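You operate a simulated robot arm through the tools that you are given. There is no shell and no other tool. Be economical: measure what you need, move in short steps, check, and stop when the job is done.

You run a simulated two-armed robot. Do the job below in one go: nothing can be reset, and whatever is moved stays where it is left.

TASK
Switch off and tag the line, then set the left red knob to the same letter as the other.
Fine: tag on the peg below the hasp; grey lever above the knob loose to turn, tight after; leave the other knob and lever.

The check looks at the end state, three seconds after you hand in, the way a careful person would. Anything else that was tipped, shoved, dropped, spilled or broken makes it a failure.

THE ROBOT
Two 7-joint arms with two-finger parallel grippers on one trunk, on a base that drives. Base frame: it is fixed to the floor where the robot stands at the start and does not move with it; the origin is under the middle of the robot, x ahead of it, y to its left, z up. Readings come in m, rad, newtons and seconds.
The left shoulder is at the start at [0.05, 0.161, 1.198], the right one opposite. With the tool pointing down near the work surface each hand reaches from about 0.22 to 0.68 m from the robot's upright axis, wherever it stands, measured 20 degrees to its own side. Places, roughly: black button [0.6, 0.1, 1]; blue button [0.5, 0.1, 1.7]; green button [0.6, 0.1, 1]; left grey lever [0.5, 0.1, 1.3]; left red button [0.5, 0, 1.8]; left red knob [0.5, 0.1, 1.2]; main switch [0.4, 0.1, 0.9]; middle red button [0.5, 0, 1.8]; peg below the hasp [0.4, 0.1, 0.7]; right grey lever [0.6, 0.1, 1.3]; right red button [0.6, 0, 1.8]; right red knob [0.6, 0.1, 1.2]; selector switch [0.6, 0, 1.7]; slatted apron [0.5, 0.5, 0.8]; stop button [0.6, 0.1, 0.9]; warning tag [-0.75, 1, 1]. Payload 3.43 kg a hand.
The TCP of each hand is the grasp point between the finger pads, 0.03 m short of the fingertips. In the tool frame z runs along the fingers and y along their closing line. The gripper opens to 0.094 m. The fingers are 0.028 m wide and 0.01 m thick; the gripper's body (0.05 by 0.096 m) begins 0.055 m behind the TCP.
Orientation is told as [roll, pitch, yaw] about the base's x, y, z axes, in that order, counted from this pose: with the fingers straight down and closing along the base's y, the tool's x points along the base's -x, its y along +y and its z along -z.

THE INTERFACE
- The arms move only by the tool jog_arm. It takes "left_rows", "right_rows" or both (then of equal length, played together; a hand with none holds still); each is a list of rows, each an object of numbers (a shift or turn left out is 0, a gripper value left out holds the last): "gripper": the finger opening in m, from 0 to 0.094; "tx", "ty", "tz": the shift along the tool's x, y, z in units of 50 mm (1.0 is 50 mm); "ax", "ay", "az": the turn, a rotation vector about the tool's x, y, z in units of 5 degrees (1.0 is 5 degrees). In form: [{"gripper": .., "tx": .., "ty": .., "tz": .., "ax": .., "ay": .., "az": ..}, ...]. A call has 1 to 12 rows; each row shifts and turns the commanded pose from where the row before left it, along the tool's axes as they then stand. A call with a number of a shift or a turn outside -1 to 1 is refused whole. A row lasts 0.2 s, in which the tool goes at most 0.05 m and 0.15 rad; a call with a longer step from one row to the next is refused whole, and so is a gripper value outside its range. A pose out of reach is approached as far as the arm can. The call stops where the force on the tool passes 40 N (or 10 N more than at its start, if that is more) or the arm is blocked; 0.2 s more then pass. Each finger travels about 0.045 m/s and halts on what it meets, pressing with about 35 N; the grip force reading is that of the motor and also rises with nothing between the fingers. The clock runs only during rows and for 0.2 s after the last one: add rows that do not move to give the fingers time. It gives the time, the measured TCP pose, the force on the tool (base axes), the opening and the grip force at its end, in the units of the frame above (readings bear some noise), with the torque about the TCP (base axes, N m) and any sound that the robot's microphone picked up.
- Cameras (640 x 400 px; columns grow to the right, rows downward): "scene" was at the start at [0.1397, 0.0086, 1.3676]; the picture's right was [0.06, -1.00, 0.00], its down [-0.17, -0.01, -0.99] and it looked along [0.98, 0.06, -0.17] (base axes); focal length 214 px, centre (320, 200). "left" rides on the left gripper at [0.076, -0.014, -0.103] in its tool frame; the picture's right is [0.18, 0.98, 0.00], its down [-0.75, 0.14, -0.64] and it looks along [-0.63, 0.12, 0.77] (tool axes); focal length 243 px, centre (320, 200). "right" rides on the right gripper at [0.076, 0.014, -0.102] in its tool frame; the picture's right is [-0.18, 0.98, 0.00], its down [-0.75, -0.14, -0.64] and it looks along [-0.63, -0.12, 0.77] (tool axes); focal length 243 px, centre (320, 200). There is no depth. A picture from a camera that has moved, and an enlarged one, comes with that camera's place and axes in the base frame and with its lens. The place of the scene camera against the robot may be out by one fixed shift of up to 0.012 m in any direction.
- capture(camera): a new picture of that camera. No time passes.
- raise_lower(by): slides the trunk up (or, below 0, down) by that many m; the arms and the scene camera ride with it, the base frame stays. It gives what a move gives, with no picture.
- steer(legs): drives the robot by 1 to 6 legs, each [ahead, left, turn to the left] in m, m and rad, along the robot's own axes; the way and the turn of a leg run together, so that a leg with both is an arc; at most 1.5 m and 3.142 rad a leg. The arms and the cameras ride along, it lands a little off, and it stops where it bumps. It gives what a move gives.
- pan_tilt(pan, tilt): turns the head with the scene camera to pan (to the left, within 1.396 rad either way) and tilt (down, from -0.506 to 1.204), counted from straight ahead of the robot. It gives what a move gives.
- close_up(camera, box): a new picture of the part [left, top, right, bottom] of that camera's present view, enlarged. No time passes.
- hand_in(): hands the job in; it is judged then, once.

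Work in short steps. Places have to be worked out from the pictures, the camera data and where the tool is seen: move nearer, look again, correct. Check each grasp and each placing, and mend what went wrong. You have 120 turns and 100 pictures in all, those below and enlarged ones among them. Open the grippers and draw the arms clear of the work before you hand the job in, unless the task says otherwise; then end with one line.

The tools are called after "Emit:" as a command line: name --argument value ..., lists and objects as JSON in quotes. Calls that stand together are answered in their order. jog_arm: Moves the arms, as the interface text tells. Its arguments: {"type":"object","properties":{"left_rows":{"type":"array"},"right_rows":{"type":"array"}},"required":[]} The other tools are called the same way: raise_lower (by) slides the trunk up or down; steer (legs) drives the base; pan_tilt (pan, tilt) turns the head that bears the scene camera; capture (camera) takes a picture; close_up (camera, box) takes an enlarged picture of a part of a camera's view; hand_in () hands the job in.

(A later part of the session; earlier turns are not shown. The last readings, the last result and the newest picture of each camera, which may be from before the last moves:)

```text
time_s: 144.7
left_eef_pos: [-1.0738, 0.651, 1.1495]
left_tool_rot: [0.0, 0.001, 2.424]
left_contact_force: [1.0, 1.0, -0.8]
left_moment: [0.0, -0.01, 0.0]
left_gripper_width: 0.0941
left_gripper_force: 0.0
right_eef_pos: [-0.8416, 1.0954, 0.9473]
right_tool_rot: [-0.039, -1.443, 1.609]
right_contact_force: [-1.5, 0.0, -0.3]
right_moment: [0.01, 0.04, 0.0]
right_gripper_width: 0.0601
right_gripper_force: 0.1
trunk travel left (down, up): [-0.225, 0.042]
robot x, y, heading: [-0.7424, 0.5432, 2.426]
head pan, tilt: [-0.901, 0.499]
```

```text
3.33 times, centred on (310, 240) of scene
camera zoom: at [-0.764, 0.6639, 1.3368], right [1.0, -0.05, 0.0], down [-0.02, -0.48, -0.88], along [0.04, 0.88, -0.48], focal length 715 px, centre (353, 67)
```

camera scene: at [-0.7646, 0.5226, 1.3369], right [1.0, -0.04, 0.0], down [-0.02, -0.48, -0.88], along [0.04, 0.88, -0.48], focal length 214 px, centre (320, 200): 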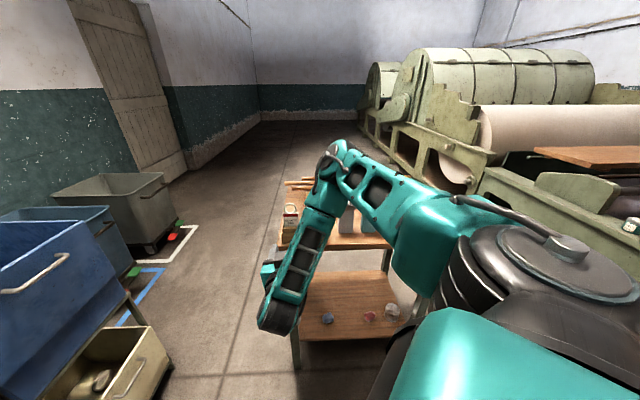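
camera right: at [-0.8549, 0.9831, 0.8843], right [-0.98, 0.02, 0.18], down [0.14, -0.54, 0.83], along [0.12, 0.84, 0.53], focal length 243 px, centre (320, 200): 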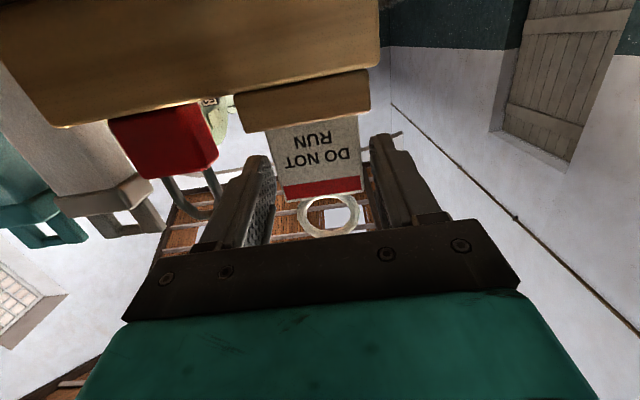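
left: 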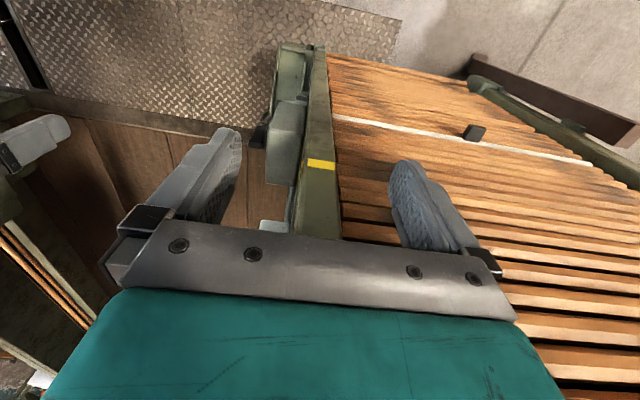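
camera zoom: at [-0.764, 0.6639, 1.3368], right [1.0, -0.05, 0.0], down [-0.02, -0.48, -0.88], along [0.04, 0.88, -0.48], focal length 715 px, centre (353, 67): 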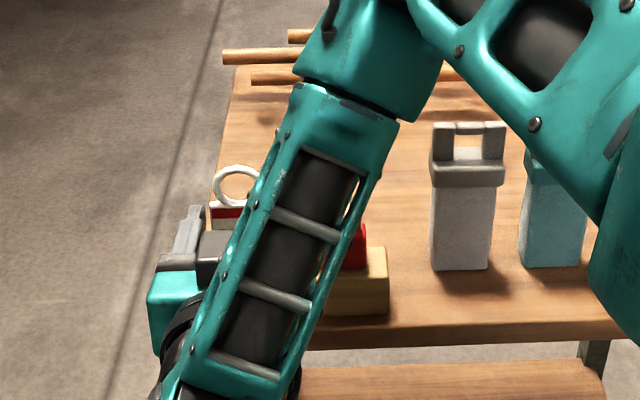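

The body sits between the fingertips with ~13 mm overlap. I advance 5 mm more and close.

Emit:
jog_arm --right_rows '[{"tz": 0.1}, {"gripper": 0.02}, {}, {}, {}, {}]'

Emit:
capture --camera "right"

```text
time_s: 146.1
left_eef_pos: [-1.0751, 0.6515, 1.1506]
left_tool_rot: [-0.001, 0.001, 2.425]
left_contact_force: [-0.3, 0.1, 0.6]
left_moment: [-0.03, 0.0, 0.01]
left_gripper_width: 0.0939
left_gripper_force: 0.2
right_eef_pos: [-0.8415, 1.1002, 0.946]
right_tool_rot: [-0.038, -1.446, 1.606]
right_contact_force: [-0.5, 1.2, -0.2]
right_moment: [-0.02, 0.04, 0.0]
right_gripper_width: 0.0487
right_gripper_force: 34.7
trunk travel left (down, up): [-0.225, 0.042]
robot x, y, heading: [-0.7451, 0.5419, 2.426]
head pan, tilt: [-0.901, 0.499]
```

```text
51 pictures are left
camera right: at [-0.855, 0.988, 0.8839], right [-0.98, 0.02, 0.18], down [0.14, -0.54, 0.83], along [0.12, 0.84, 0.53], focal length 243 px, centre (320, 200)
```

right: 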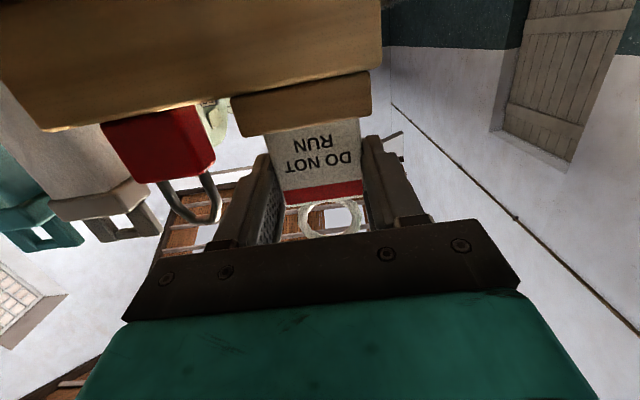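

Gripped at 48.7 mm, which matches the tag's width. I lift straight up with the trunk and check.

Emit:
raise_lower --by 0.04

Emit:
capture --camera "right"

```text
time_s: 147.0
left_eef_pos: [-1.0743, 0.6516, 1.1901]
left_tool_rot: [-0.001, 0.001, 2.425]
left_contact_force: [0.2, -0.2, 0.6]
left_moment: [0.0, -0.01, -0.02]
left_gripper_width: 0.0941
left_gripper_force: 0.1
right_eef_pos: [-0.8415, 1.1001, 0.9862]
right_tool_rot: [-0.04, -1.445, 1.612]
right_contact_force: [0.7, 1.0, -0.6]
right_moment: [-0.01, 0.01, 0.01]
right_gripper_width: 0.0485
right_gripper_force: 35.2
trunk travel left (down, up): [-0.265, 0.002]
robot x, y, heading: [-0.7441, 0.5402, 2.428]
head pan, tilt: [-0.901, 0.499]
```

```text
50 pictures are left
camera right: at [-0.8551, 0.988, 0.9238], right [-0.98, 0.02, 0.18], down [0.14, -0.54, 0.83], along [0.12, 0.84, 0.53], focal length 243 px, centre (320, 200)
```

right: 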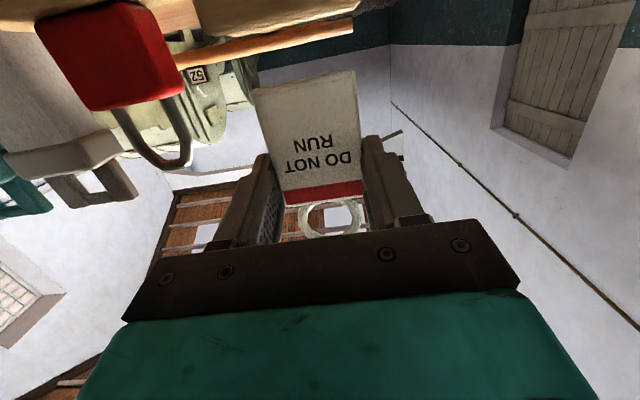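

The tag is clear of its slot and held upright. I back away from the bench, drive toward the panel at a safe distance, and lower the trunk.

Emit:
steer --legs '[[-0.773, 0.892, 0], [-0.756, -0.655, 0]]'

Emit:
raise_lower --by -0.24

Emit:
capture --camera "scene"

Emit:
capture --camera "right"

```text
time_s: 161.1
left_eef_pos: [-0.0729, -0.5406, 1.1894]
left_tool_rot: [0.0, 0.003, 2.405]
left_contact_force: [0.4, -0.2, -0.4]
left_moment: [-0.03, 0.0, -0.03]
left_gripper_width: 0.094
left_gripper_force: 0.1
right_eef_pos: [0.1718, -0.0969, 0.9851]
right_tool_rot: [-0.038, -1.445, 1.584]
right_contact_force: [-0.2, 0.0, 0.4]
right_moment: [0.0, 0.0, 0.01]
right_gripper_width: 0.0487
right_gripper_force: 35.0
trunk travel left (down, up): [-0.265, 0.002]
robot x, y, heading: [0.2545, -0.6571, 2.401]
head pan, tilt: [-0.901, 0.499]
```

```text
time_s: 163.6
left_eef_pos: [-0.0719, -0.542, 0.9503]
left_tool_rot: [0.001, 0.002, 2.403]
left_contact_force: [0.2, -0.1, -0.6]
left_moment: [-0.02, 0.03, 0.01]
left_gripper_width: 0.0942
left_gripper_force: 0.1
right_eef_pos: [0.1713, -0.097, 0.7457]
right_tool_rot: [-0.039, -1.445, 1.585]
right_contact_force: [0.7, -0.2, 0.0]
right_moment: [0.0, -0.01, 0.0]
right_gripper_width: 0.0488
right_gripper_force: 35.2
trunk travel left (down, up): [-0.025, 0.242]
robot x, y, heading: [0.2522, -0.6499, 2.404]
head pan, tilt: [-0.901, 0.499]
```

```text
49 pictures are left
camera scene: at [0.2389, -0.535, 1.1369], right [1.0, -0.07, 0.0], down [-0.03, -0.48, -0.88], along [0.06, 0.88, -0.48], focal length 214 px, centre (320, 200)
```

scene: 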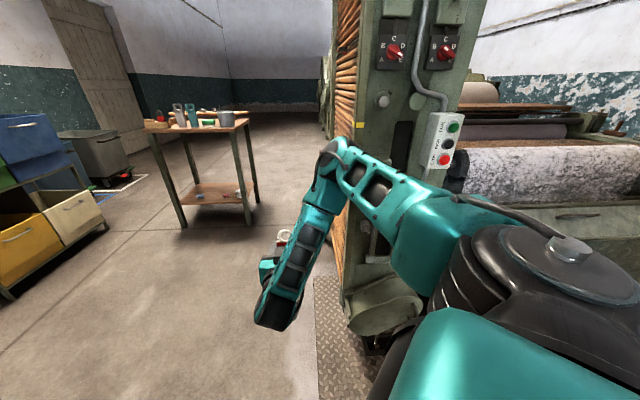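

```text
48 pictures are left
camera right: at [0.1553, -0.2085, 0.6839], right [-0.98, 0.05, 0.18], down [0.12, -0.55, 0.83], along [0.14, 0.84, 0.53], focal length 243 px, centre (320, 200)
```

right: 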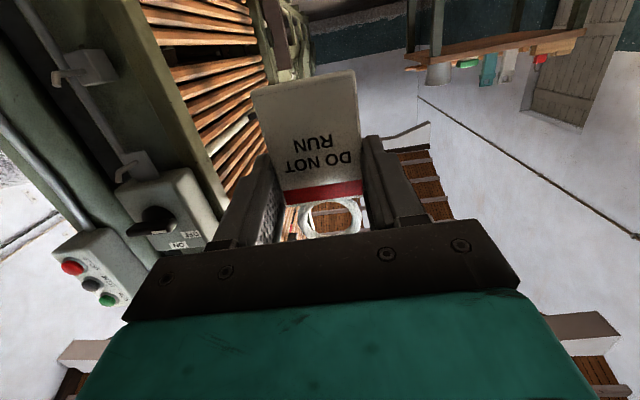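

The tag is held well and the peg and hasp are visible at the left. I zoom in on them.

Emit:
close_up --camera "right" --box '[30, 30, 240, 260]'

```text
1.74 times, centred on (135, 145) of right
camera zoom: at [0.1553, -0.2085, 0.6839], right [-0.98, 0.05, 0.18], down [0.12, -0.55, 0.83], along [0.14, 0.84, 0.53], focal length 422 px, centre (642, 296)
```

zoom: 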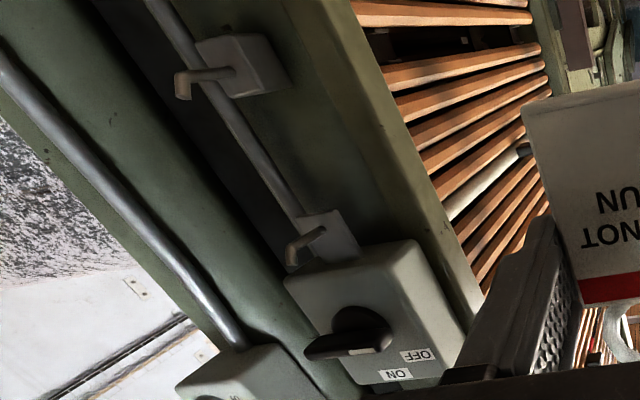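

The peg is an L-hook: out from its block, then turned up at the tip; the ring has to go over the tip. I move in front of it at standoff distance to measure it.

Emit:
steer --legs '[[-0.2, -0.181, 0]]'

Emit:
capture --camera "right"

Emit:
capture --camera "scene"

```text
time_s: 165.8
left_eef_pos: [0.1976, -0.5437, 0.9502]
left_tool_rot: [-0.002, 0.001, 2.404]
left_contact_force: [0.0, 0.2, -0.1]
left_moment: [-0.01, 0.02, 0.02]
left_gripper_width: 0.0941
left_gripper_force: 0.0
right_eef_pos: [0.4403, -0.0982, 0.7459]
right_tool_rot: [-0.04, -1.445, 1.588]
right_contact_force: [0.3, 0.4, 0.1]
right_moment: [-0.02, 0.03, 0.01]
right_gripper_width: 0.0486
right_gripper_force: 34.4
trunk travel left (down, up): [-0.025, 0.242]
robot x, y, heading: [0.521, -0.6557, 2.403]
head pan, tilt: [-0.901, 0.499]
```

```text
46 pictures are left
camera right: at [0.4236, -0.211, 0.6839], right [-0.98, 0.04, 0.18], down [0.13, -0.55, 0.83], along [0.13, 0.84, 0.53], focal length 243 px, centre (320, 200)
```

right: 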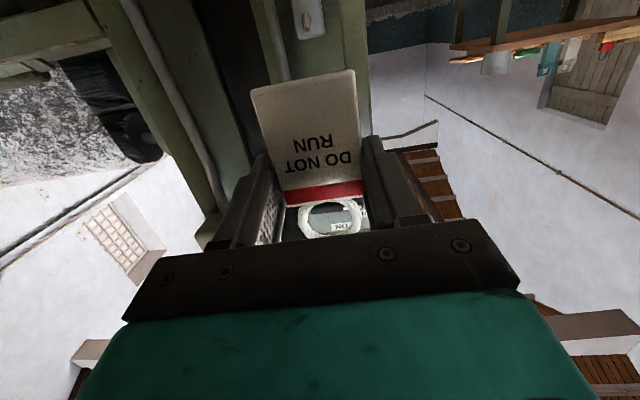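

```text
45 pictures are left
camera scene: at [0.5078, -0.5374, 1.1369], right [1.0, -0.07, 0.0], down [-0.03, -0.48, -0.88], along [0.06, 0.88, -0.48], focal length 214 px, centre (320, 200)
```

scene: 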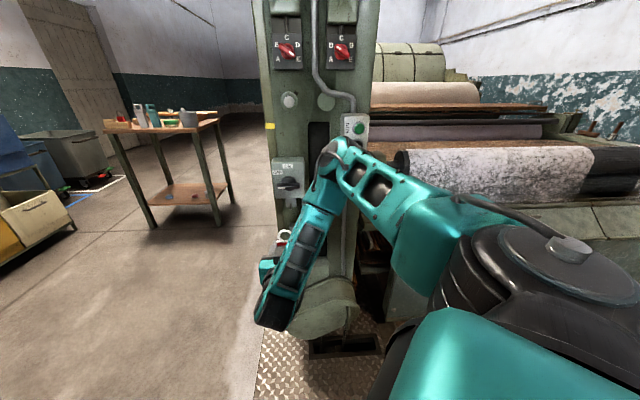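

Emit:
close_up --camera "right" --box '[230, 0, 400, 110]'

Emit:
close_up --camera "scene" --box '[250, 150, 350, 260]'

```text
3.64 times, centred on (315, 55) of right
camera zoom: at [0.4236, -0.211, 0.6839], right [-0.98, 0.04, 0.18], down [0.13, -0.55, 0.83], along [0.13, 0.84, 0.53], focal length 882 px, centre (338, 727)
```

zoom: 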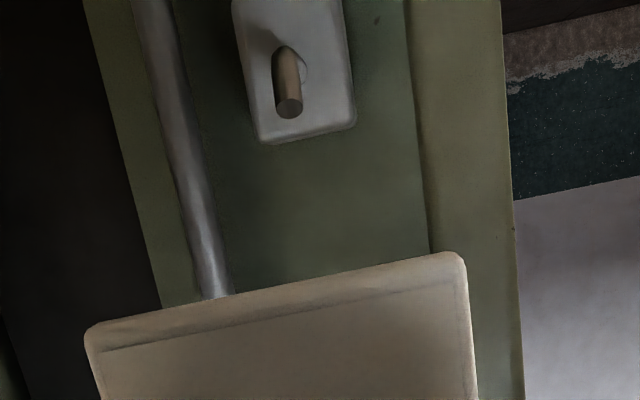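

```text
3.64 times, centred on (300, 205) of scene
camera zoom: at [0.5078, -0.5374, 1.1369], right [1.0, -0.07, 0.0], down [-0.03, -0.48, -0.88], along [0.06, 0.88, -0.48], focal length 780 px, centre (393, 182)
```

zoom: 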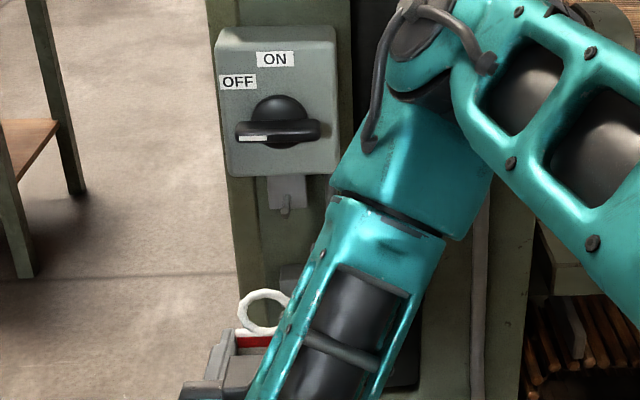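

Two views put the hook's tip column at (0.443, 0.057, 0.665), only ~16 mm tall overall, versus the ring's hole of ~28 mm. The hand must come down ~0.1 m. I use the rest of the trunk travel and jog down at standoff.

Emit:
raise_lower --by -0.024

Emit:
jog_arm --right_rows '[{"tx": 0.4}, {"tx": 0.4}, {"tx": 0.4}, {"tx": 0.4}, {}]'

```text
time_s: 166.5
left_eef_pos: [0.1975, -0.5449, 0.9268]
left_tool_rot: [0.0, 0.003, 2.404]
left_contact_force: [0.2, 0.1, -0.1]
left_moment: [-0.04, -0.01, 0.03]
left_gripper_width: 0.0941
left_gripper_force: 0.2
right_eef_pos: [0.4406, -0.0991, 0.723]
right_tool_rot: [-0.036, -1.444, 1.585]
right_contact_force: [0.1, -1.1, -0.9]
right_moment: [0.01, 0.0, 0.01]
right_gripper_width: 0.0487
right_gripper_force: 35.3
trunk travel left (down, up): [-0.001, 0.266]
robot x, y, heading: [0.528, -0.6582, 2.401]
head pan, tilt: [-0.901, 0.499]
```

```text
time_s: 167.7
left_eef_pos: [0.1971, -0.5436, 0.9265]
left_tool_rot: [0.002, 0.001, 2.404]
left_contact_force: [-0.2, 0.1, 0.3]
left_moment: [0.01, 0.01, 0.0]
left_gripper_width: 0.0942
left_gripper_force: 0.0
right_eef_pos: [0.4406, -0.1091, 0.6427]
right_tool_rot: [-0.039, -1.447, 1.586]
right_contact_force: [0.5, -0.1, -0.5]
right_moment: [0.01, -0.03, 0.01]
right_gripper_width: 0.0485
right_gripper_force: 34.9
trunk travel left (down, up): [-0.001, 0.266]
robot x, y, heading: [0.5234, -0.6557, 2.407]
head pan, tilt: [-0.901, 0.499]
```

It went down without trouble. Now I look through the ring with the hand camera.

Emit:
capture --camera "right"

Emit:
close_up --camera "scene" --box '[240, 160, 340, 280]'

```text
42 pictures are left
camera right: at [0.4236, -0.2209, 0.5802], right [-0.98, 0.05, 0.18], down [0.12, -0.55, 0.83], along [0.13, 0.84, 0.53], focal length 243 px, centre (320, 200)
```

right: 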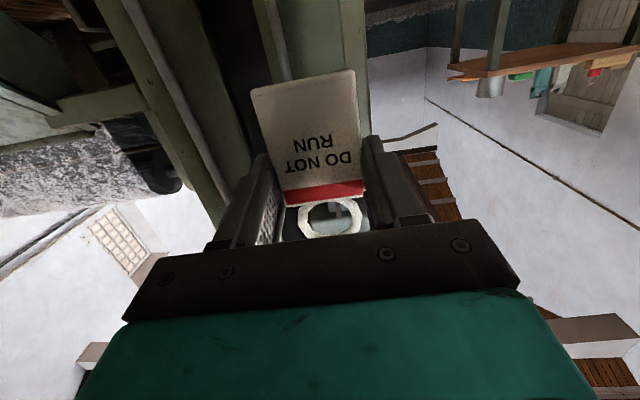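

```text
3.33 times, centred on (290, 220) of scene
camera zoom: at [0.5077, -0.5374, 1.1129], right [1.0, -0.07, 0.0], down [-0.03, -0.48, -0.88], along [0.06, 0.88, -0.48], focal length 715 px, centre (420, 133)
```

zoom: 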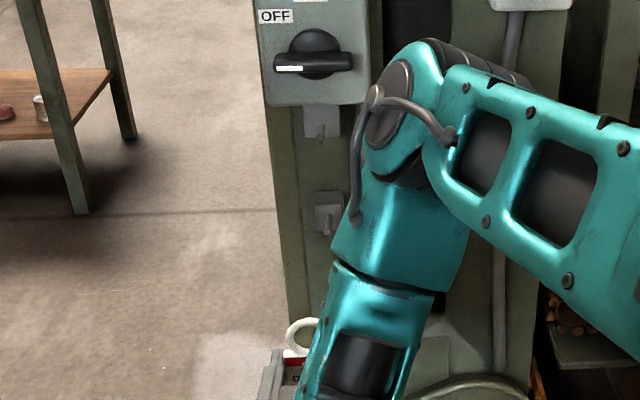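

Emit:
close_up --camera "right" --box '[270, 170, 400, 250]'

```text
4.92 times, centred on (335, 210) of right
camera zoom: at [0.4236, -0.2209, 0.5802], right [-0.98, 0.05, 0.18], down [0.12, -0.55, 0.83], along [0.13, 0.84, 0.53], focal length 1194 px, centre (246, 151)
```

zoom: 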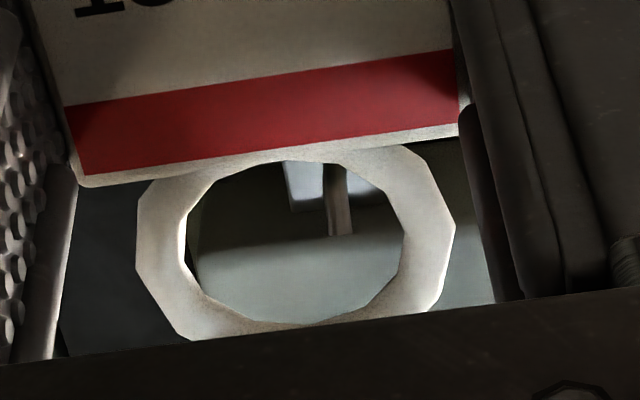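

Ring centre works out at (0.4396, -0.10, 0.669) against the hook at (0.443, 0.057, 0.665). I correct 4 mm in x and z, then advance 0.12 m with the base, stopping short of the hook.

Emit:
jog_arm --right_rows '[{"ty": -0.08, "tx": 0.08}, {}]'

Emit:
steer --legs '[[0.08, -0.089, 0]]'

Emit:
close_up --camera "right" --box '[240, 60, 420, 250]'

Emit:
close_up --camera "scene" --box '[240, 150, 340, 270]'

```text
time_s: 168.3
left_eef_pos: [0.1967, -0.5441, 0.9242]
left_tool_rot: [0.001, 0.0, 2.404]
left_contact_force: [0.8, 0.5, -0.1]
left_moment: [0.0, 0.01, 0.0]
left_gripper_width: 0.0941
left_gripper_force: 0.0
right_eef_pos: [0.4444, -0.1095, 0.6387]
right_tool_rot: [-0.037, -1.445, 1.585]
right_contact_force: [-0.2, -0.2, -1.7]
right_moment: [-0.02, -0.01, 0.0]
right_gripper_width: 0.0491
right_gripper_force: 35.0
trunk travel left (down, up): [-0.001, 0.266]
robot x, y, heading: [0.5255, -0.6548, 2.401]
head pan, tilt: [-0.901, 0.499]
```

```text
time_s: 169.7
left_eef_pos: [0.1997, -0.4245, 0.9247]
left_tool_rot: [0.001, 0.003, 2.405]
left_contact_force: [0.4, -0.5, -0.3]
left_moment: [-0.01, 0.02, 0.01]
left_gripper_width: 0.094
left_gripper_force: 0.0
right_eef_pos: [0.4456, 0.01, 0.6391]
right_tool_rot: [-0.037, -1.445, 1.589]
right_contact_force: [-0.2, 0.0, 0.0]
right_moment: [-0.01, 0.0, 0.0]
right_gripper_width: 0.0487
right_gripper_force: 34.5
trunk travel left (down, up): [-0.001, 0.266]
robot x, y, heading: [0.5307, -0.54, 2.406]
head pan, tilt: [-0.901, 0.499]
```

```text
2.11 times, centred on (330, 155) of right
camera zoom: at [0.4297, -0.1019, 0.5764], right [-0.98, 0.04, 0.18], down [0.13, -0.54, 0.83], along [0.13, 0.84, 0.53], focal length 511 px, centre (299, 295)
```

zoom: 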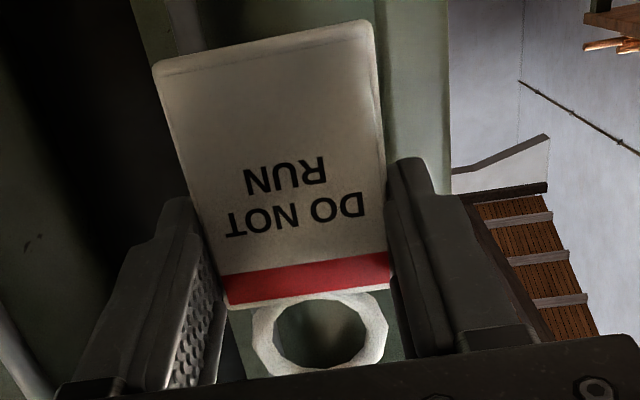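

```text
3.33 times, centred on (290, 210) of scene
camera zoom: at [0.5103, -0.418, 1.1129], right [1.0, -0.07, 0.0], down [-0.03, -0.48, -0.88], along [0.06, 0.88, -0.48], focal length 715 px, centre (420, 167)
```

zoom: 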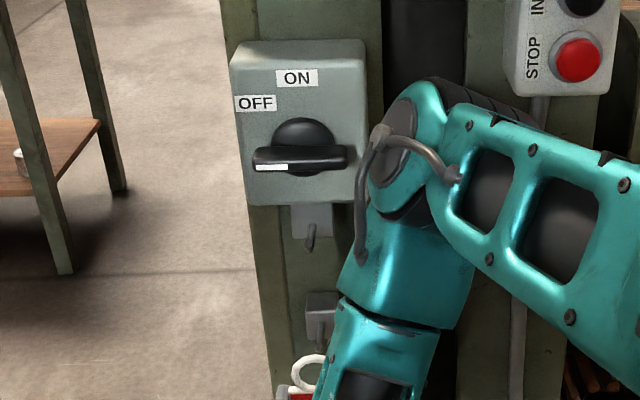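

I want a sharper look at the hook versus ring before threading.

Emit:
close_up --camera "scene" --box '[270, 200, 310, 240]'

```text
10.00 times, centred on (290, 220) of scene
camera zoom: at [0.5103, -0.418, 1.1129], right [1.0, -0.07, 0.0], down [-0.03, -0.48, -0.88], along [0.06, 0.88, -0.48], focal length 2145 px, centre (620, 0)
```

zoom: 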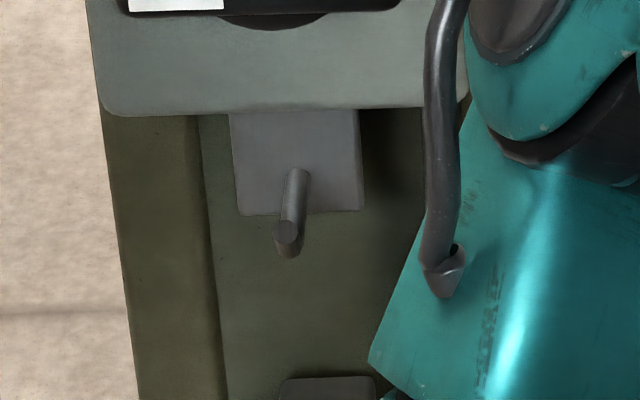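

Emit:
close_up --camera "scene" --box '[270, 232, 310, 272]'

```text
10.00 times, centred on (290, 252) of scene
camera zoom: at [0.5103, -0.418, 1.1129], right [1.0, -0.07, 0.0], down [-0.03, -0.48, -0.88], along [0.06, 0.88, -0.48], focal length 2145 px, centre (620, -320)
```

zoom: 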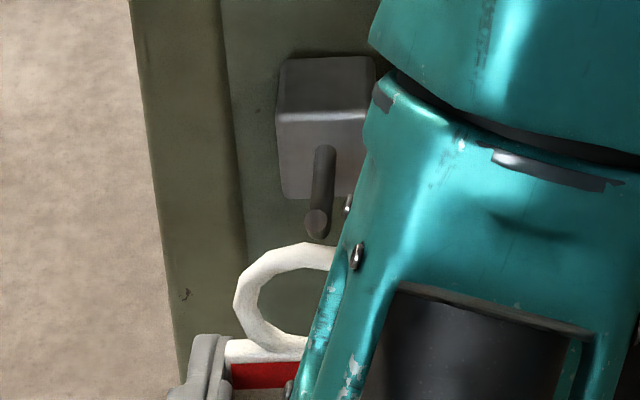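

The overlay suggests the ring is a few mm high relative to the hook. I lower 5 mm, advance 0.025 m, and compare again with almost no parallax.

Emit:
jog_arm --right_rows '[{"tx": 0.1}, {}]'

Emit:
steer --legs '[[0.0165, -0.0185, 0]]'

Emit:
close_up --camera "scene" --box '[270, 232, 310, 272]'

Emit:
close_up --camera "right" --box '[270, 170, 400, 250]'

```text
time_s: 170.3
left_eef_pos: [0.1989, -0.4258, 0.9267]
left_tool_rot: [0.002, 0.002, 2.407]
left_contact_force: [0.3, -0.2, 0.4]
left_moment: [0.03, 0.0, 0.01]
left_gripper_width: 0.094
left_gripper_force: 0.0
right_eef_pos: [0.4466, 0.0095, 0.6331]
right_tool_rot: [-0.04, -1.446, 1.589]
right_contact_force: [-0.3, 0.2, 0.3]
right_moment: [0.02, 0.02, 0.01]
right_gripper_width: 0.0488
right_gripper_force: 35.1
trunk travel left (down, up): [-0.001, 0.266]
robot x, y, heading: [0.5271, -0.5411, 2.41]
head pan, tilt: [-0.901, 0.499]
```

```text
time_s: 171.2
left_eef_pos: [0.1996, -0.3999, 0.9256]
left_tool_rot: [0.001, 0.001, 2.406]
left_contact_force: [0.5, -0.3, -0.5]
left_moment: [-0.01, 0.04, 0.02]
left_gripper_width: 0.0942
left_gripper_force: 0.1
right_eef_pos: [0.4458, 0.0343, 0.6337]
right_tool_rot: [-0.038, -1.446, 1.589]
right_contact_force: [0.6, 0.1, 0.1]
right_moment: [0.04, 0.03, 0.03]
right_gripper_width: 0.0488
right_gripper_force: 35.1
trunk travel left (down, up): [-0.001, 0.266]
robot x, y, heading: [0.5293, -0.5141, 2.406]
head pan, tilt: [-0.901, 0.499]
```

```text
10.00 times, centred on (290, 252) of scene
camera zoom: at [0.5108, -0.3926, 1.1129], right [1.0, -0.07, 0.0], down [-0.03, -0.48, -0.88], along [0.06, 0.88, -0.48], focal length 2145 px, centre (620, -320)
```

zoom: 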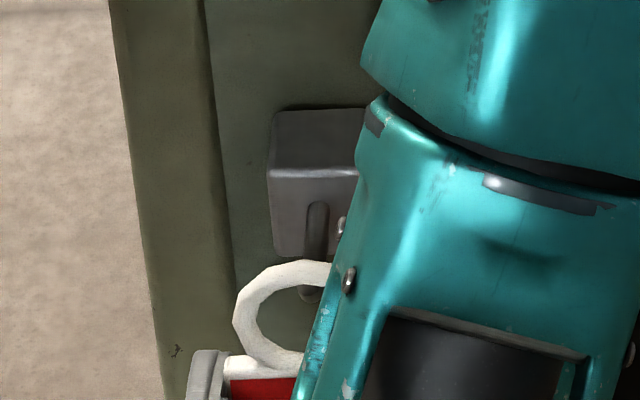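

```text
4.92 times, centred on (335, 210) of right
camera zoom: at [0.4298, -0.0776, 0.5713], right [-0.98, 0.04, 0.18], down [0.13, -0.54, 0.83], along [0.13, 0.84, 0.53], focal length 1194 px, centre (246, 151)
```

zoom: 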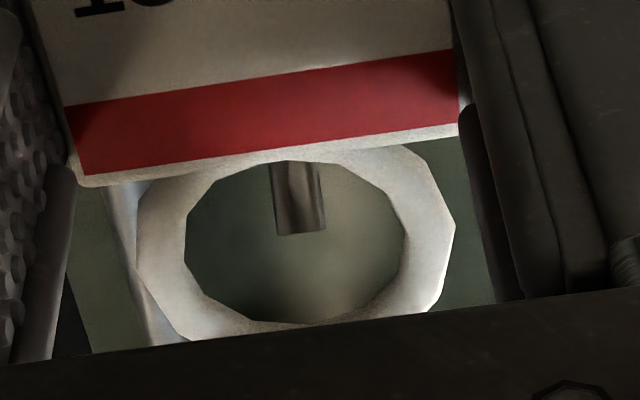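

Now the hook tip shows centred inside the ring from both cameras. I advance another 0.022 m to pass the ring over the tip.

Emit:
steer --legs '[[0.0148, -0.0163, 0]]'

Emit:
close_up --camera "scene" --box '[270, 232, 310, 272]'

Emit:
close_up --camera "right" --box '[270, 170, 400, 250]'

```text
time_s: 172.0
left_eef_pos: [0.2001, -0.377, 0.9249]
left_tool_rot: [0.0, 0.0, 2.406]
left_contact_force: [0.4, -0.6, -0.1]
left_moment: [0.0, -0.01, 0.01]
left_gripper_width: 0.094
left_gripper_force: 0.0
right_eef_pos: [0.4451, 0.0566, 0.6318]
right_tool_rot: [-0.04, -1.446, 1.591]
right_contact_force: [-0.2, 0.8, 0.6]
right_moment: [-0.01, 0.05, -0.04]
right_gripper_width: 0.0489
right_gripper_force: 35.1
trunk travel left (down, up): [-0.001, 0.266]
robot x, y, heading: [0.5266, -0.4919, 2.407]
head pan, tilt: [-0.901, 0.499]
```

```text
10.00 times, centred on (290, 252) of scene
camera zoom: at [0.5106, -0.3708, 1.1129], right [1.0, -0.07, 0.0], down [-0.03, -0.48, -0.88], along [0.06, 0.88, -0.48], focal length 2145 px, centre (620, -320)
```

zoom: 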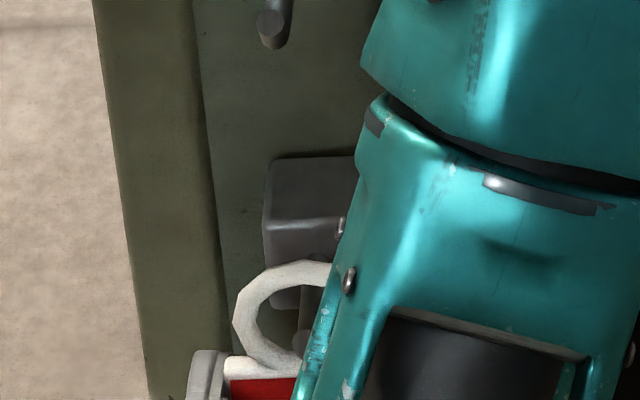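

```text
4.92 times, centred on (335, 210) of right
camera zoom: at [0.4295, -0.0558, 0.5713], right [-0.98, 0.04, 0.18], down [0.13, -0.54, 0.83], along [0.13, 0.84, 0.53], focal length 1194 px, centre (246, 151)
```

zoom: 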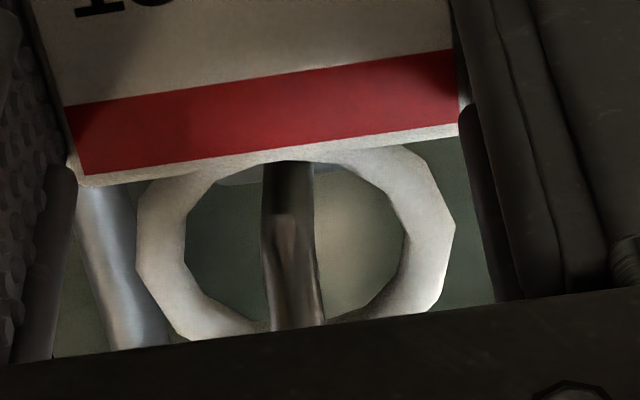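

The hook's upturn is now in front of the ring. I go 6 mm further, then lower ~12 mm so the ring settles on the stem.

Emit:
steer --legs '[[0.0042, -0.0047, 0]]'

Emit:
jog_arm --right_rows '[{"tx": 0.08}, {"tx": 0.08}, {"tx": 0.06}, {}]'

Emit:
close_up --camera "scene" --box '[270, 232, 310, 272]'

Emit:
close_up --camera "right" --box '[270, 170, 400, 250]'

```text
time_s: 172.8
left_eef_pos: [0.2, -0.3722, 0.9261]
left_tool_rot: [-0.001, -0.001, 2.407]
left_contact_force: [0.5, -0.2, -0.1]
left_moment: [0.02, 0.0, 0.02]
left_gripper_width: 0.094
left_gripper_force: 0.1
right_eef_pos: [0.4455, 0.0612, 0.6329]
right_tool_rot: [-0.041, -1.445, 1.593]
right_contact_force: [-0.2, 0.0, 0.0]
right_moment: [0.01, -0.02, -0.04]
right_gripper_width: 0.0487
right_gripper_force: 35.2
trunk travel left (down, up): [-0.001, 0.266]
robot x, y, heading: [0.5312, -0.4857, 2.407]
head pan, tilt: [-0.901, 0.499]
```

```text
time_s: 173.8
left_eef_pos: [0.1998, -0.371, 0.9258]
left_tool_rot: [0.0, 0.001, 2.407]
left_contact_force: [-0.4, -0.1, 0.1]
left_moment: [-0.03, 0.0, 0.04]
left_gripper_width: 0.094
left_gripper_force: 0.1
right_eef_pos: [0.4441, 0.0609, 0.6227]
right_tool_rot: [-0.044, -1.442, 1.591]
right_contact_force: [-0.3, -0.4, -0.5]
right_moment: [0.02, 0.01, 0.03]
right_gripper_width: 0.0485
right_gripper_force: 35.3
trunk travel left (down, up): [-0.001, 0.266]
robot x, y, heading: [0.5287, -0.4862, 2.408]
head pan, tilt: [-0.901, 0.499]
```

```text
10.00 times, centred on (290, 252) of scene
camera zoom: at [0.5106, -0.3645, 1.1129], right [1.0, -0.07, 0.0], down [-0.03, -0.48, -0.88], along [0.06, 0.88, -0.48], focal length 2145 px, centre (620, -320)
```

zoom: 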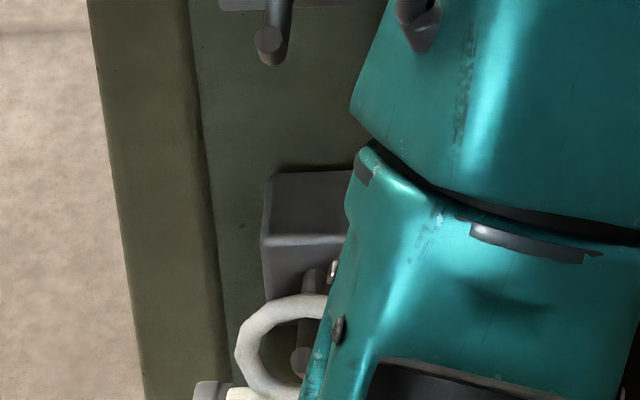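

```text
4.92 times, centred on (335, 210) of right
camera zoom: at [0.4293, -0.0508, 0.5605], right [-0.98, 0.04, 0.18], down [0.13, -0.54, 0.83], along [0.13, 0.84, 0.53], focal length 1194 px, centre (246, 151)
```

zoom: 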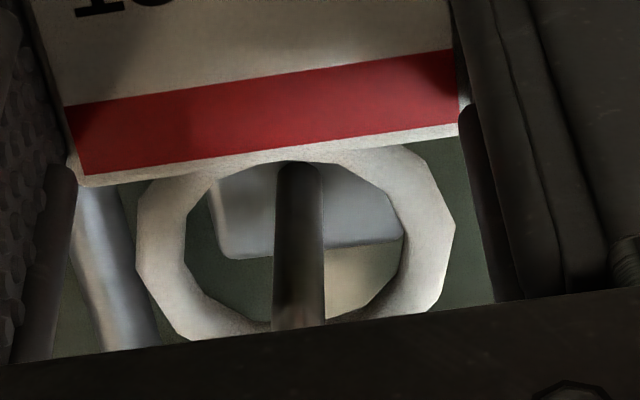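

The ring hangs around the stem with the upturned tip in front of it. I open the fingers slightly to release the tag.

Emit:
jog_arm --right_rows '[{"gripper": 0.058}, {}, {}, {}]'

Emit:
close_up --camera "right" --box '[220, 60, 420, 250]'

```text
time_s: 174.8
left_eef_pos: [0.1994, -0.3708, 0.9262]
left_tool_rot: [0.002, 0.002, 2.407]
left_contact_force: [-0.9, -0.2, -0.3]
left_moment: [-0.02, 0.01, 0.01]
left_gripper_width: 0.0939
left_gripper_force: 0.1
right_eef_pos: [0.4455, 0.062, 0.6224]
right_tool_rot: [-0.041, -1.443, 1.59]
right_contact_force: [0.6, 0.1, 0.5]
right_moment: [0.03, -0.02, 0.0]
right_gripper_width: 0.0581
right_gripper_force: 0.1
trunk travel left (down, up): [-0.001, 0.266]
robot x, y, heading: [0.527, -0.4864, 2.409]
head pan, tilt: [-0.901, 0.499]
```

```text
2.11 times, centred on (320, 155) of right
camera zoom: at [0.4291, -0.0508, 0.5607], right [-0.98, 0.04, 0.18], down [0.13, -0.54, 0.83], along [0.13, 0.84, 0.53], focal length 511 px, centre (320, 295)
```

zoom: 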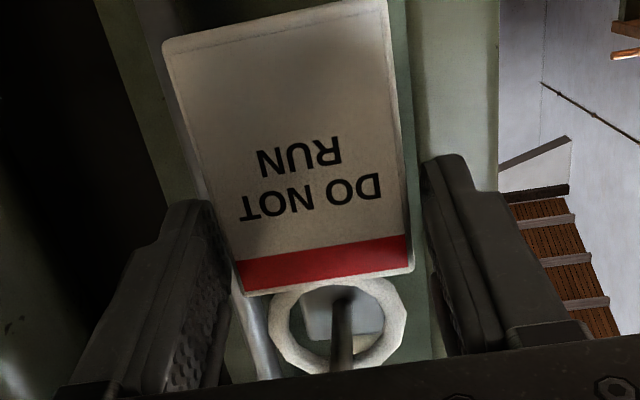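

The tag hangs freely on the peg. I back straight out with the base and check.

Emit:
steer --legs '[[-0.047, 0.052, 0], [-0.06, 0.067, 0]]'

Emit:
capture --camera "right"

Emit:
close_up --camera "scene" --box '[240, 150, 340, 270]'

```text
time_s: 176.8
left_eef_pos: [0.1993, -0.5316, 0.9262]
left_tool_rot: [0.0, 0.002, 2.407]
left_contact_force: [-0.6, 0.8, 0.2]
left_moment: [0.02, 0.03, 0.0]
left_gripper_width: 0.094
left_gripper_force: 0.1
right_eef_pos: [0.4462, -0.0995, 0.6231]
right_tool_rot: [-0.041, -1.446, 1.591]
right_contact_force: [-0.6, -0.1, 0.6]
right_moment: [0.03, 0.01, 0.0]
right_gripper_width: 0.058
right_gripper_force: 0.1
trunk travel left (down, up): [-0.001, 0.266]
robot x, y, heading: [0.5276, -0.6469, 2.406]
head pan, tilt: [-0.901, 0.499]
```

```text
28 pictures are left
camera right: at [0.4295, -0.2106, 0.5607], right [-0.98, 0.04, 0.18], down [0.13, -0.54, 0.83], along [0.13, 0.84, 0.53], focal length 243 px, centre (320, 200)
```

right: 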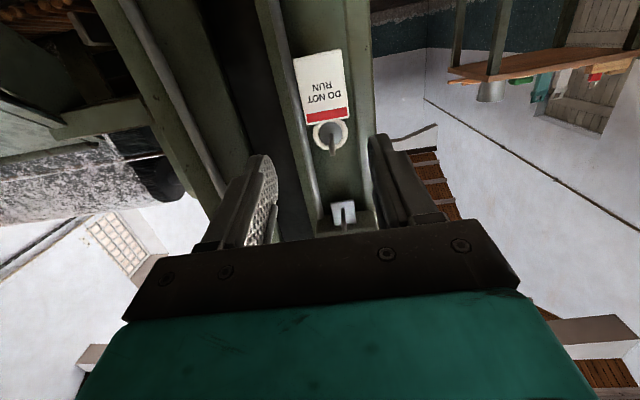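

```text
3.33 times, centred on (290, 210) of scene
camera zoom: at [0.5109, -0.5243, 1.1129], right [1.0, -0.07, 0.0], down [-0.03, -0.48, -0.88], along [0.06, 0.88, -0.48], focal length 715 px, centre (420, 167)
```

zoom: 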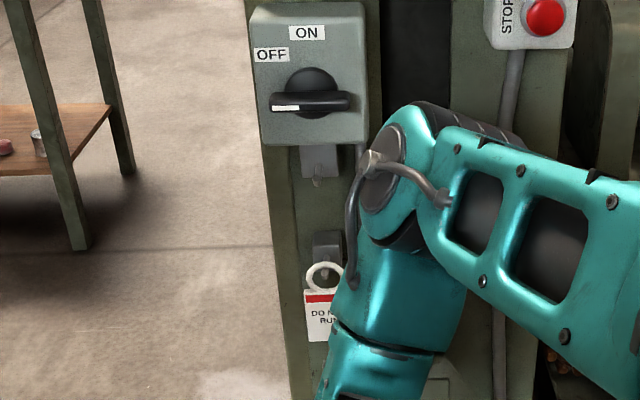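

The tag hangs properly. Now the knob and its lever: I raise the trunk and take a level look at the lever.

Emit:
raise_lower --by 0.264

Emit:
pan_tilt --pan -0.9 --tilt 0.1

Emit:
close_up --camera "scene" --box '[240, 150, 350, 260]'

```text
time_s: 179.5
left_eef_pos: [0.2005, -0.5329, 1.1893]
left_tool_rot: [0.0, 0.002, 2.405]
left_contact_force: [0.2, -0.2, 0.7]
left_moment: [-0.02, 0.02, -0.04]
left_gripper_width: 0.094
left_gripper_force: 0.1
right_eef_pos: [0.4451, -0.0984, 0.8871]
right_tool_rot: [-0.042, -1.446, 1.59]
right_contact_force: [0.9, -0.2, 0.7]
right_moment: [-0.01, 0.01, 0.03]
right_gripper_width: 0.0579
right_gripper_force: 0.1
trunk travel left (down, up): [-0.265, 0.002]
robot x, y, heading: [0.5265, -0.6433, 2.407]
head pan, tilt: [-0.901, 0.499]
```

```text
time_s: 180.3
left_eef_pos: [0.1999, -0.5323, 1.1902]
left_tool_rot: [0.0, 0.0, 2.407]
left_contact_force: [-0.3, -0.3, -1.1]
left_moment: [0.01, -0.02, 0.03]
left_gripper_width: 0.0939
left_gripper_force: 0.1
right_eef_pos: [0.4459, -0.0985, 0.8862]
right_tool_rot: [-0.039, -1.445, 1.591]
right_contact_force: [0.1, -0.6, 0.0]
right_moment: [0.0, -0.03, -0.02]
right_gripper_width: 0.058
right_gripper_force: 0.0
trunk travel left (down, up): [-0.265, 0.002]
robot x, y, heading: [0.5236, -0.6459, 2.412]
head pan, tilt: [-0.901, 0.099]
```

```text
3.64 times, centred on (295, 205) of scene
camera zoom: at [0.511, -0.5232, 1.4139], right [1.0, -0.07, 0.0], down [-0.01, -0.1, -0.99], along [0.07, 0.99, -0.1], focal length 780 px, centre (411, 182)
```

zoom: 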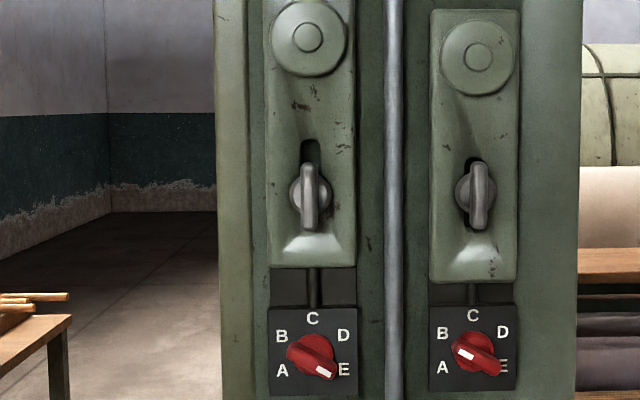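

Emit:
close_up --camera "scene" --box '[276, 180, 356, 230]'

```text
8.00 times, centred on (316, 205) of scene
camera zoom: at [0.511, -0.5232, 1.4139], right [1.0, -0.07, 0.0], down [-0.01, -0.1, -0.99], along [0.07, 0.99, -0.1], focal length 1716 px, centre (352, 160)
```

zoom: 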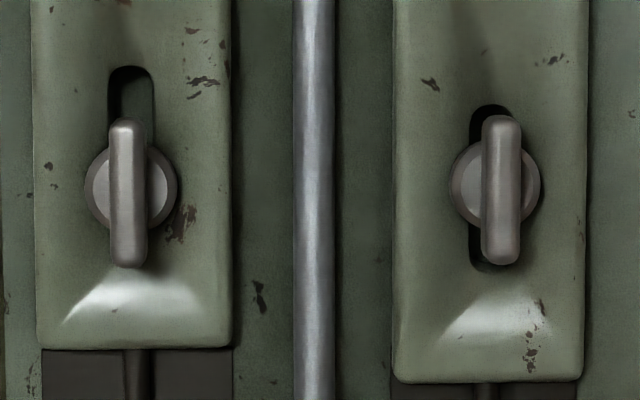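

Both clamp levers stand vertical (tight); the left plate rides higher than the right because it follows its knob. I raise the right hand up to the left lever's height at standoff.

Emit:
jog_arm --right_rows '[{"tx": -0.9, "tz": -0.11}, {"tx": -0.9, "tz": -0.11}, {"tx": -0.9, "tz": -0.11}, {"tx": -0.9, "tz": -0.11}, {"tx": -0.9, "tz": -0.11}, {"tx": -0.9, "tz": -0.11}, {"ay": -0.7}, {"ay": -0.7}, {}]'

Emit:
jog_arm --right_rows '[{"tx": -0.9}, {"tx": -0.9}, {"tx": -0.8}, {}]'

Emit:
capture --camera "right"

```text
time_s: 182.3
left_eef_pos: [0.2, -0.5312, 1.1885]
left_tool_rot: [-0.001, 0.001, 2.409]
left_contact_force: [0.3, 0.3, 0.4]
left_moment: [-0.03, -0.02, -0.01]
left_gripper_width: 0.0938
left_gripper_force: 0.1
right_eef_pos: [0.4242, -0.0844, 1.1783]
right_tool_rot: [-0.602, -1.562, 2.154]
right_contact_force: [0.2, -0.1, -0.2]
right_moment: [0.02, 0.03, 0.03]
right_gripper_width: 0.0583
right_gripper_force: 0.1
right hand out of reach, approached as far as the arm can: row 3, 8
trunk travel left (down, up): [-0.265, 0.002]
robot x, y, heading: [0.5262, -0.6424, 2.404]
head pan, tilt: [-0.901, 0.099]
```

```text
time_s: 183.3
left_eef_pos: [0.2002, -0.5307, 1.1894]
left_tool_rot: [0.0, 0.003, 2.408]
left_contact_force: [0.9, -0.6, 1.1]
left_moment: [0.0, -0.03, 0.0]
left_gripper_width: 0.0939
left_gripper_force: 0.0
right_eef_pos: [0.4224, -0.0836, 1.3091]
right_tool_rot: [-0.912, -1.564, 2.462]
right_contact_force: [-0.2, -0.7, -0.6]
right_moment: [0.0, 0.0, 0.04]
right_gripper_width: 0.058
right_gripper_force: 0.1
trunk travel left (down, up): [-0.265, 0.002]
robot x, y, heading: [0.5274, -0.6455, 2.41]
head pan, tilt: [-0.901, 0.099]
```

```text
24 pictures are left
camera right: at [0.4068, -0.1873, 1.2331], right [-0.98, 0.02, 0.18], down [0.12, -0.64, 0.76], along [0.13, 0.77, 0.63], focal length 243 px, centre (320, 200)
```

right: 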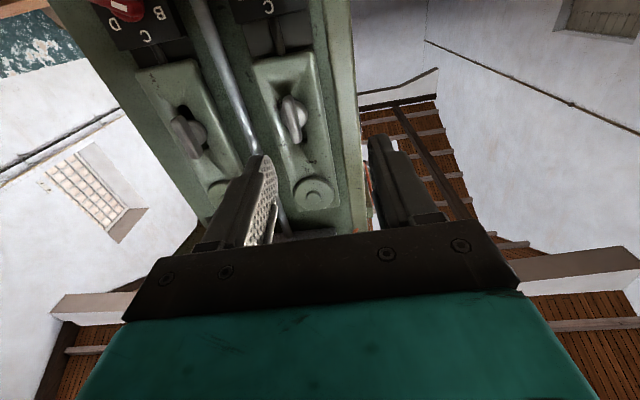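

The hand is level and pointing +y. The lever triangulates to about (0.461, 0.07, 1.324). I align with it and close in by 5 cm.

Emit:
jog_arm --right_rows '[{"ty": -0.39, "tx": -0.13}, {"ty": -0.39, "tx": -0.13}, {"tz": 0.5}, {"tz": 0.5}, {}]'

Emit:
capture --camera "right"

```text
time_s: 184.6
left_eef_pos: [0.2009, -0.5315, 1.1885]
left_tool_rot: [0.0, 0.003, 2.408]
left_contact_force: [-0.4, 1.0, 0.0]
left_moment: [-0.01, 0.01, -0.04]
left_gripper_width: 0.094
left_gripper_force: 0.0
right_eef_pos: [0.4638, -0.0355, 1.3205]
right_tool_rot: [-0.998, -1.563, 2.547]
right_contact_force: [0.5, 0.0, 0.3]
right_moment: [0.03, 0.0, 0.05]
right_gripper_width: 0.0578
right_gripper_force: 0.0
trunk travel left (down, up): [-0.265, 0.002]
robot x, y, heading: [0.5304, -0.6455, 2.409]
head pan, tilt: [-0.901, 0.099]
```

```text
23 pictures are left
camera right: at [0.4478, -0.1387, 1.246], right [-0.98, 0.02, 0.18], down [0.12, -0.64, 0.76], along [0.13, 0.77, 0.63], focal length 243 px, centre (320, 200)
```

right: 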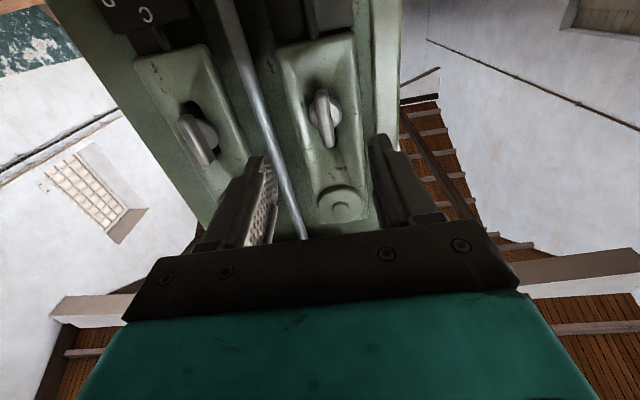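

Aligned: lever at (0.462, 0.07, 1.325). I advance in small steps, watching for contact.

Emit:
jog_arm --right_rows '[{"tz": 0.4, "tx": -0.045}, {"tz": 0.4, "tx": -0.045}, {"tz": 0.4}, {"tz": 0.2}, {}]'

Emit:
close_up --camera "right" --box '[220, 60, 440, 250]'

```text
time_s: 185.8
left_eef_pos: [0.2003, -0.5311, 1.1901]
left_tool_rot: [0.001, 0.001, 2.407]
left_contact_force: [0.4, 0.2, 0.5]
left_moment: [-0.02, -0.04, -0.02]
left_gripper_width: 0.094
left_gripper_force: 0.0
right_eef_pos: [0.4644, 0.0354, 1.3261]
right_tool_rot: [-0.927, -1.566, 2.479]
right_contact_force: [0.3, 0.2, 0.4]
right_moment: [-0.03, 0.0, -0.03]
right_gripper_width: 0.058
right_gripper_force: 0.1
trunk travel left (down, up): [-0.265, 0.002]
robot x, y, heading: [0.5274, -0.6467, 2.408]
head pan, tilt: [-0.901, 0.099]
```

```text
2.11 times, centred on (330, 155) of right
camera zoom: at [0.449, -0.069, 1.2511], right [-0.98, 0.02, 0.18], down [0.12, -0.64, 0.76], along [0.13, 0.77, 0.63], focal length 511 px, centre (299, 295)
```

zoom: 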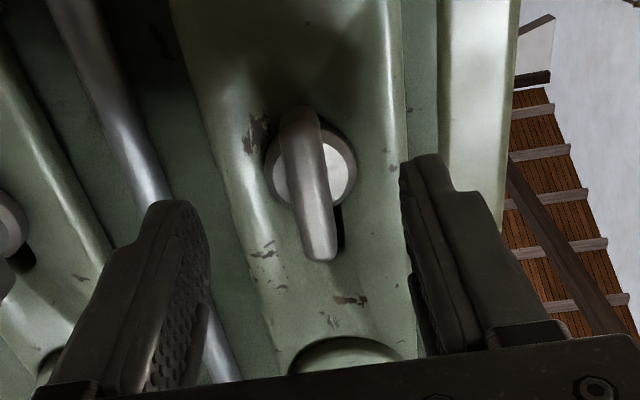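

The bar's front is at y≈0.075, so I advance 20 mm to put the tips just short of the disc and close on the bar.

Emit:
jog_arm --right_rows '[{"tz": 0.2, "ty": 0.03}, {"tz": 0.22}, {"gripper": 0.0}, {}, {}, {}, {}, {}]'

Emit:
close_up --camera "right" --box '[220, 60, 440, 250]'

```text
time_s: 187.6
left_eef_pos: [0.1991, -0.5312, 1.1904]
left_tool_rot: [0.001, 0.002, 2.406]
left_contact_force: [0.4, -0.3, 1.0]
left_moment: [-0.02, 0.0, -0.01]
left_gripper_width: 0.0939
left_gripper_force: 0.1
right_eef_pos: [0.4641, 0.0554, 1.3263]
right_tool_rot: [-0.988, -1.564, 2.54]
right_contact_force: [-4.3, 0.8, -0.2]
right_moment: [0.27, -0.06, 0.25]
right_gripper_width: 0.0129
right_gripper_force: 44.7
trunk travel left (down, up): [-0.265, 0.002]
robot x, y, heading: [0.5289, -0.6453, 2.402]
head pan, tilt: [-0.901, 0.099]
```

```text
2.11 times, centred on (330, 155) of right
camera zoom: at [0.4475, -0.0483, 1.2509], right [-0.98, 0.02, 0.18], down [0.12, -0.64, 0.76], along [0.13, 0.77, 0.63], focal length 511 px, centre (299, 295)
```

zoom: 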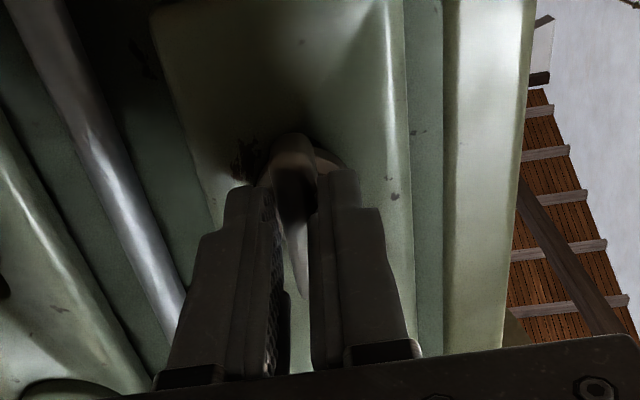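

Gripped. I try turning it counter-clockwise 15° and read the torque.

Emit:
jog_arm --right_rows '[{"az": -1}, {"az": -1}, {"az": -1}, {}]'

```text
time_s: 188.6
left_eef_pos: [0.1997, -0.5322, 1.1911]
left_tool_rot: [0.0, 0.0, 2.406]
left_contact_force: [0.2, -0.2, 0.0]
left_moment: [0.01, -0.02, 0.0]
left_gripper_width: 0.0941
left_gripper_force: 0.1
right_eef_pos: [0.4655, 0.0555, 1.3271]
right_tool_rot: [-1.555, -1.303, 3.106]
right_contact_force: [4.5, -5.8, -3.1]
right_moment: [0.91, 0.06, 0.14]
right_gripper_width: 0.0128
right_gripper_force: 45.4
trunk travel left (down, up): [-0.265, 0.002]
robot x, y, heading: [0.5277, -0.6427, 2.401]
head pan, tilt: [-0.901, 0.099]
```

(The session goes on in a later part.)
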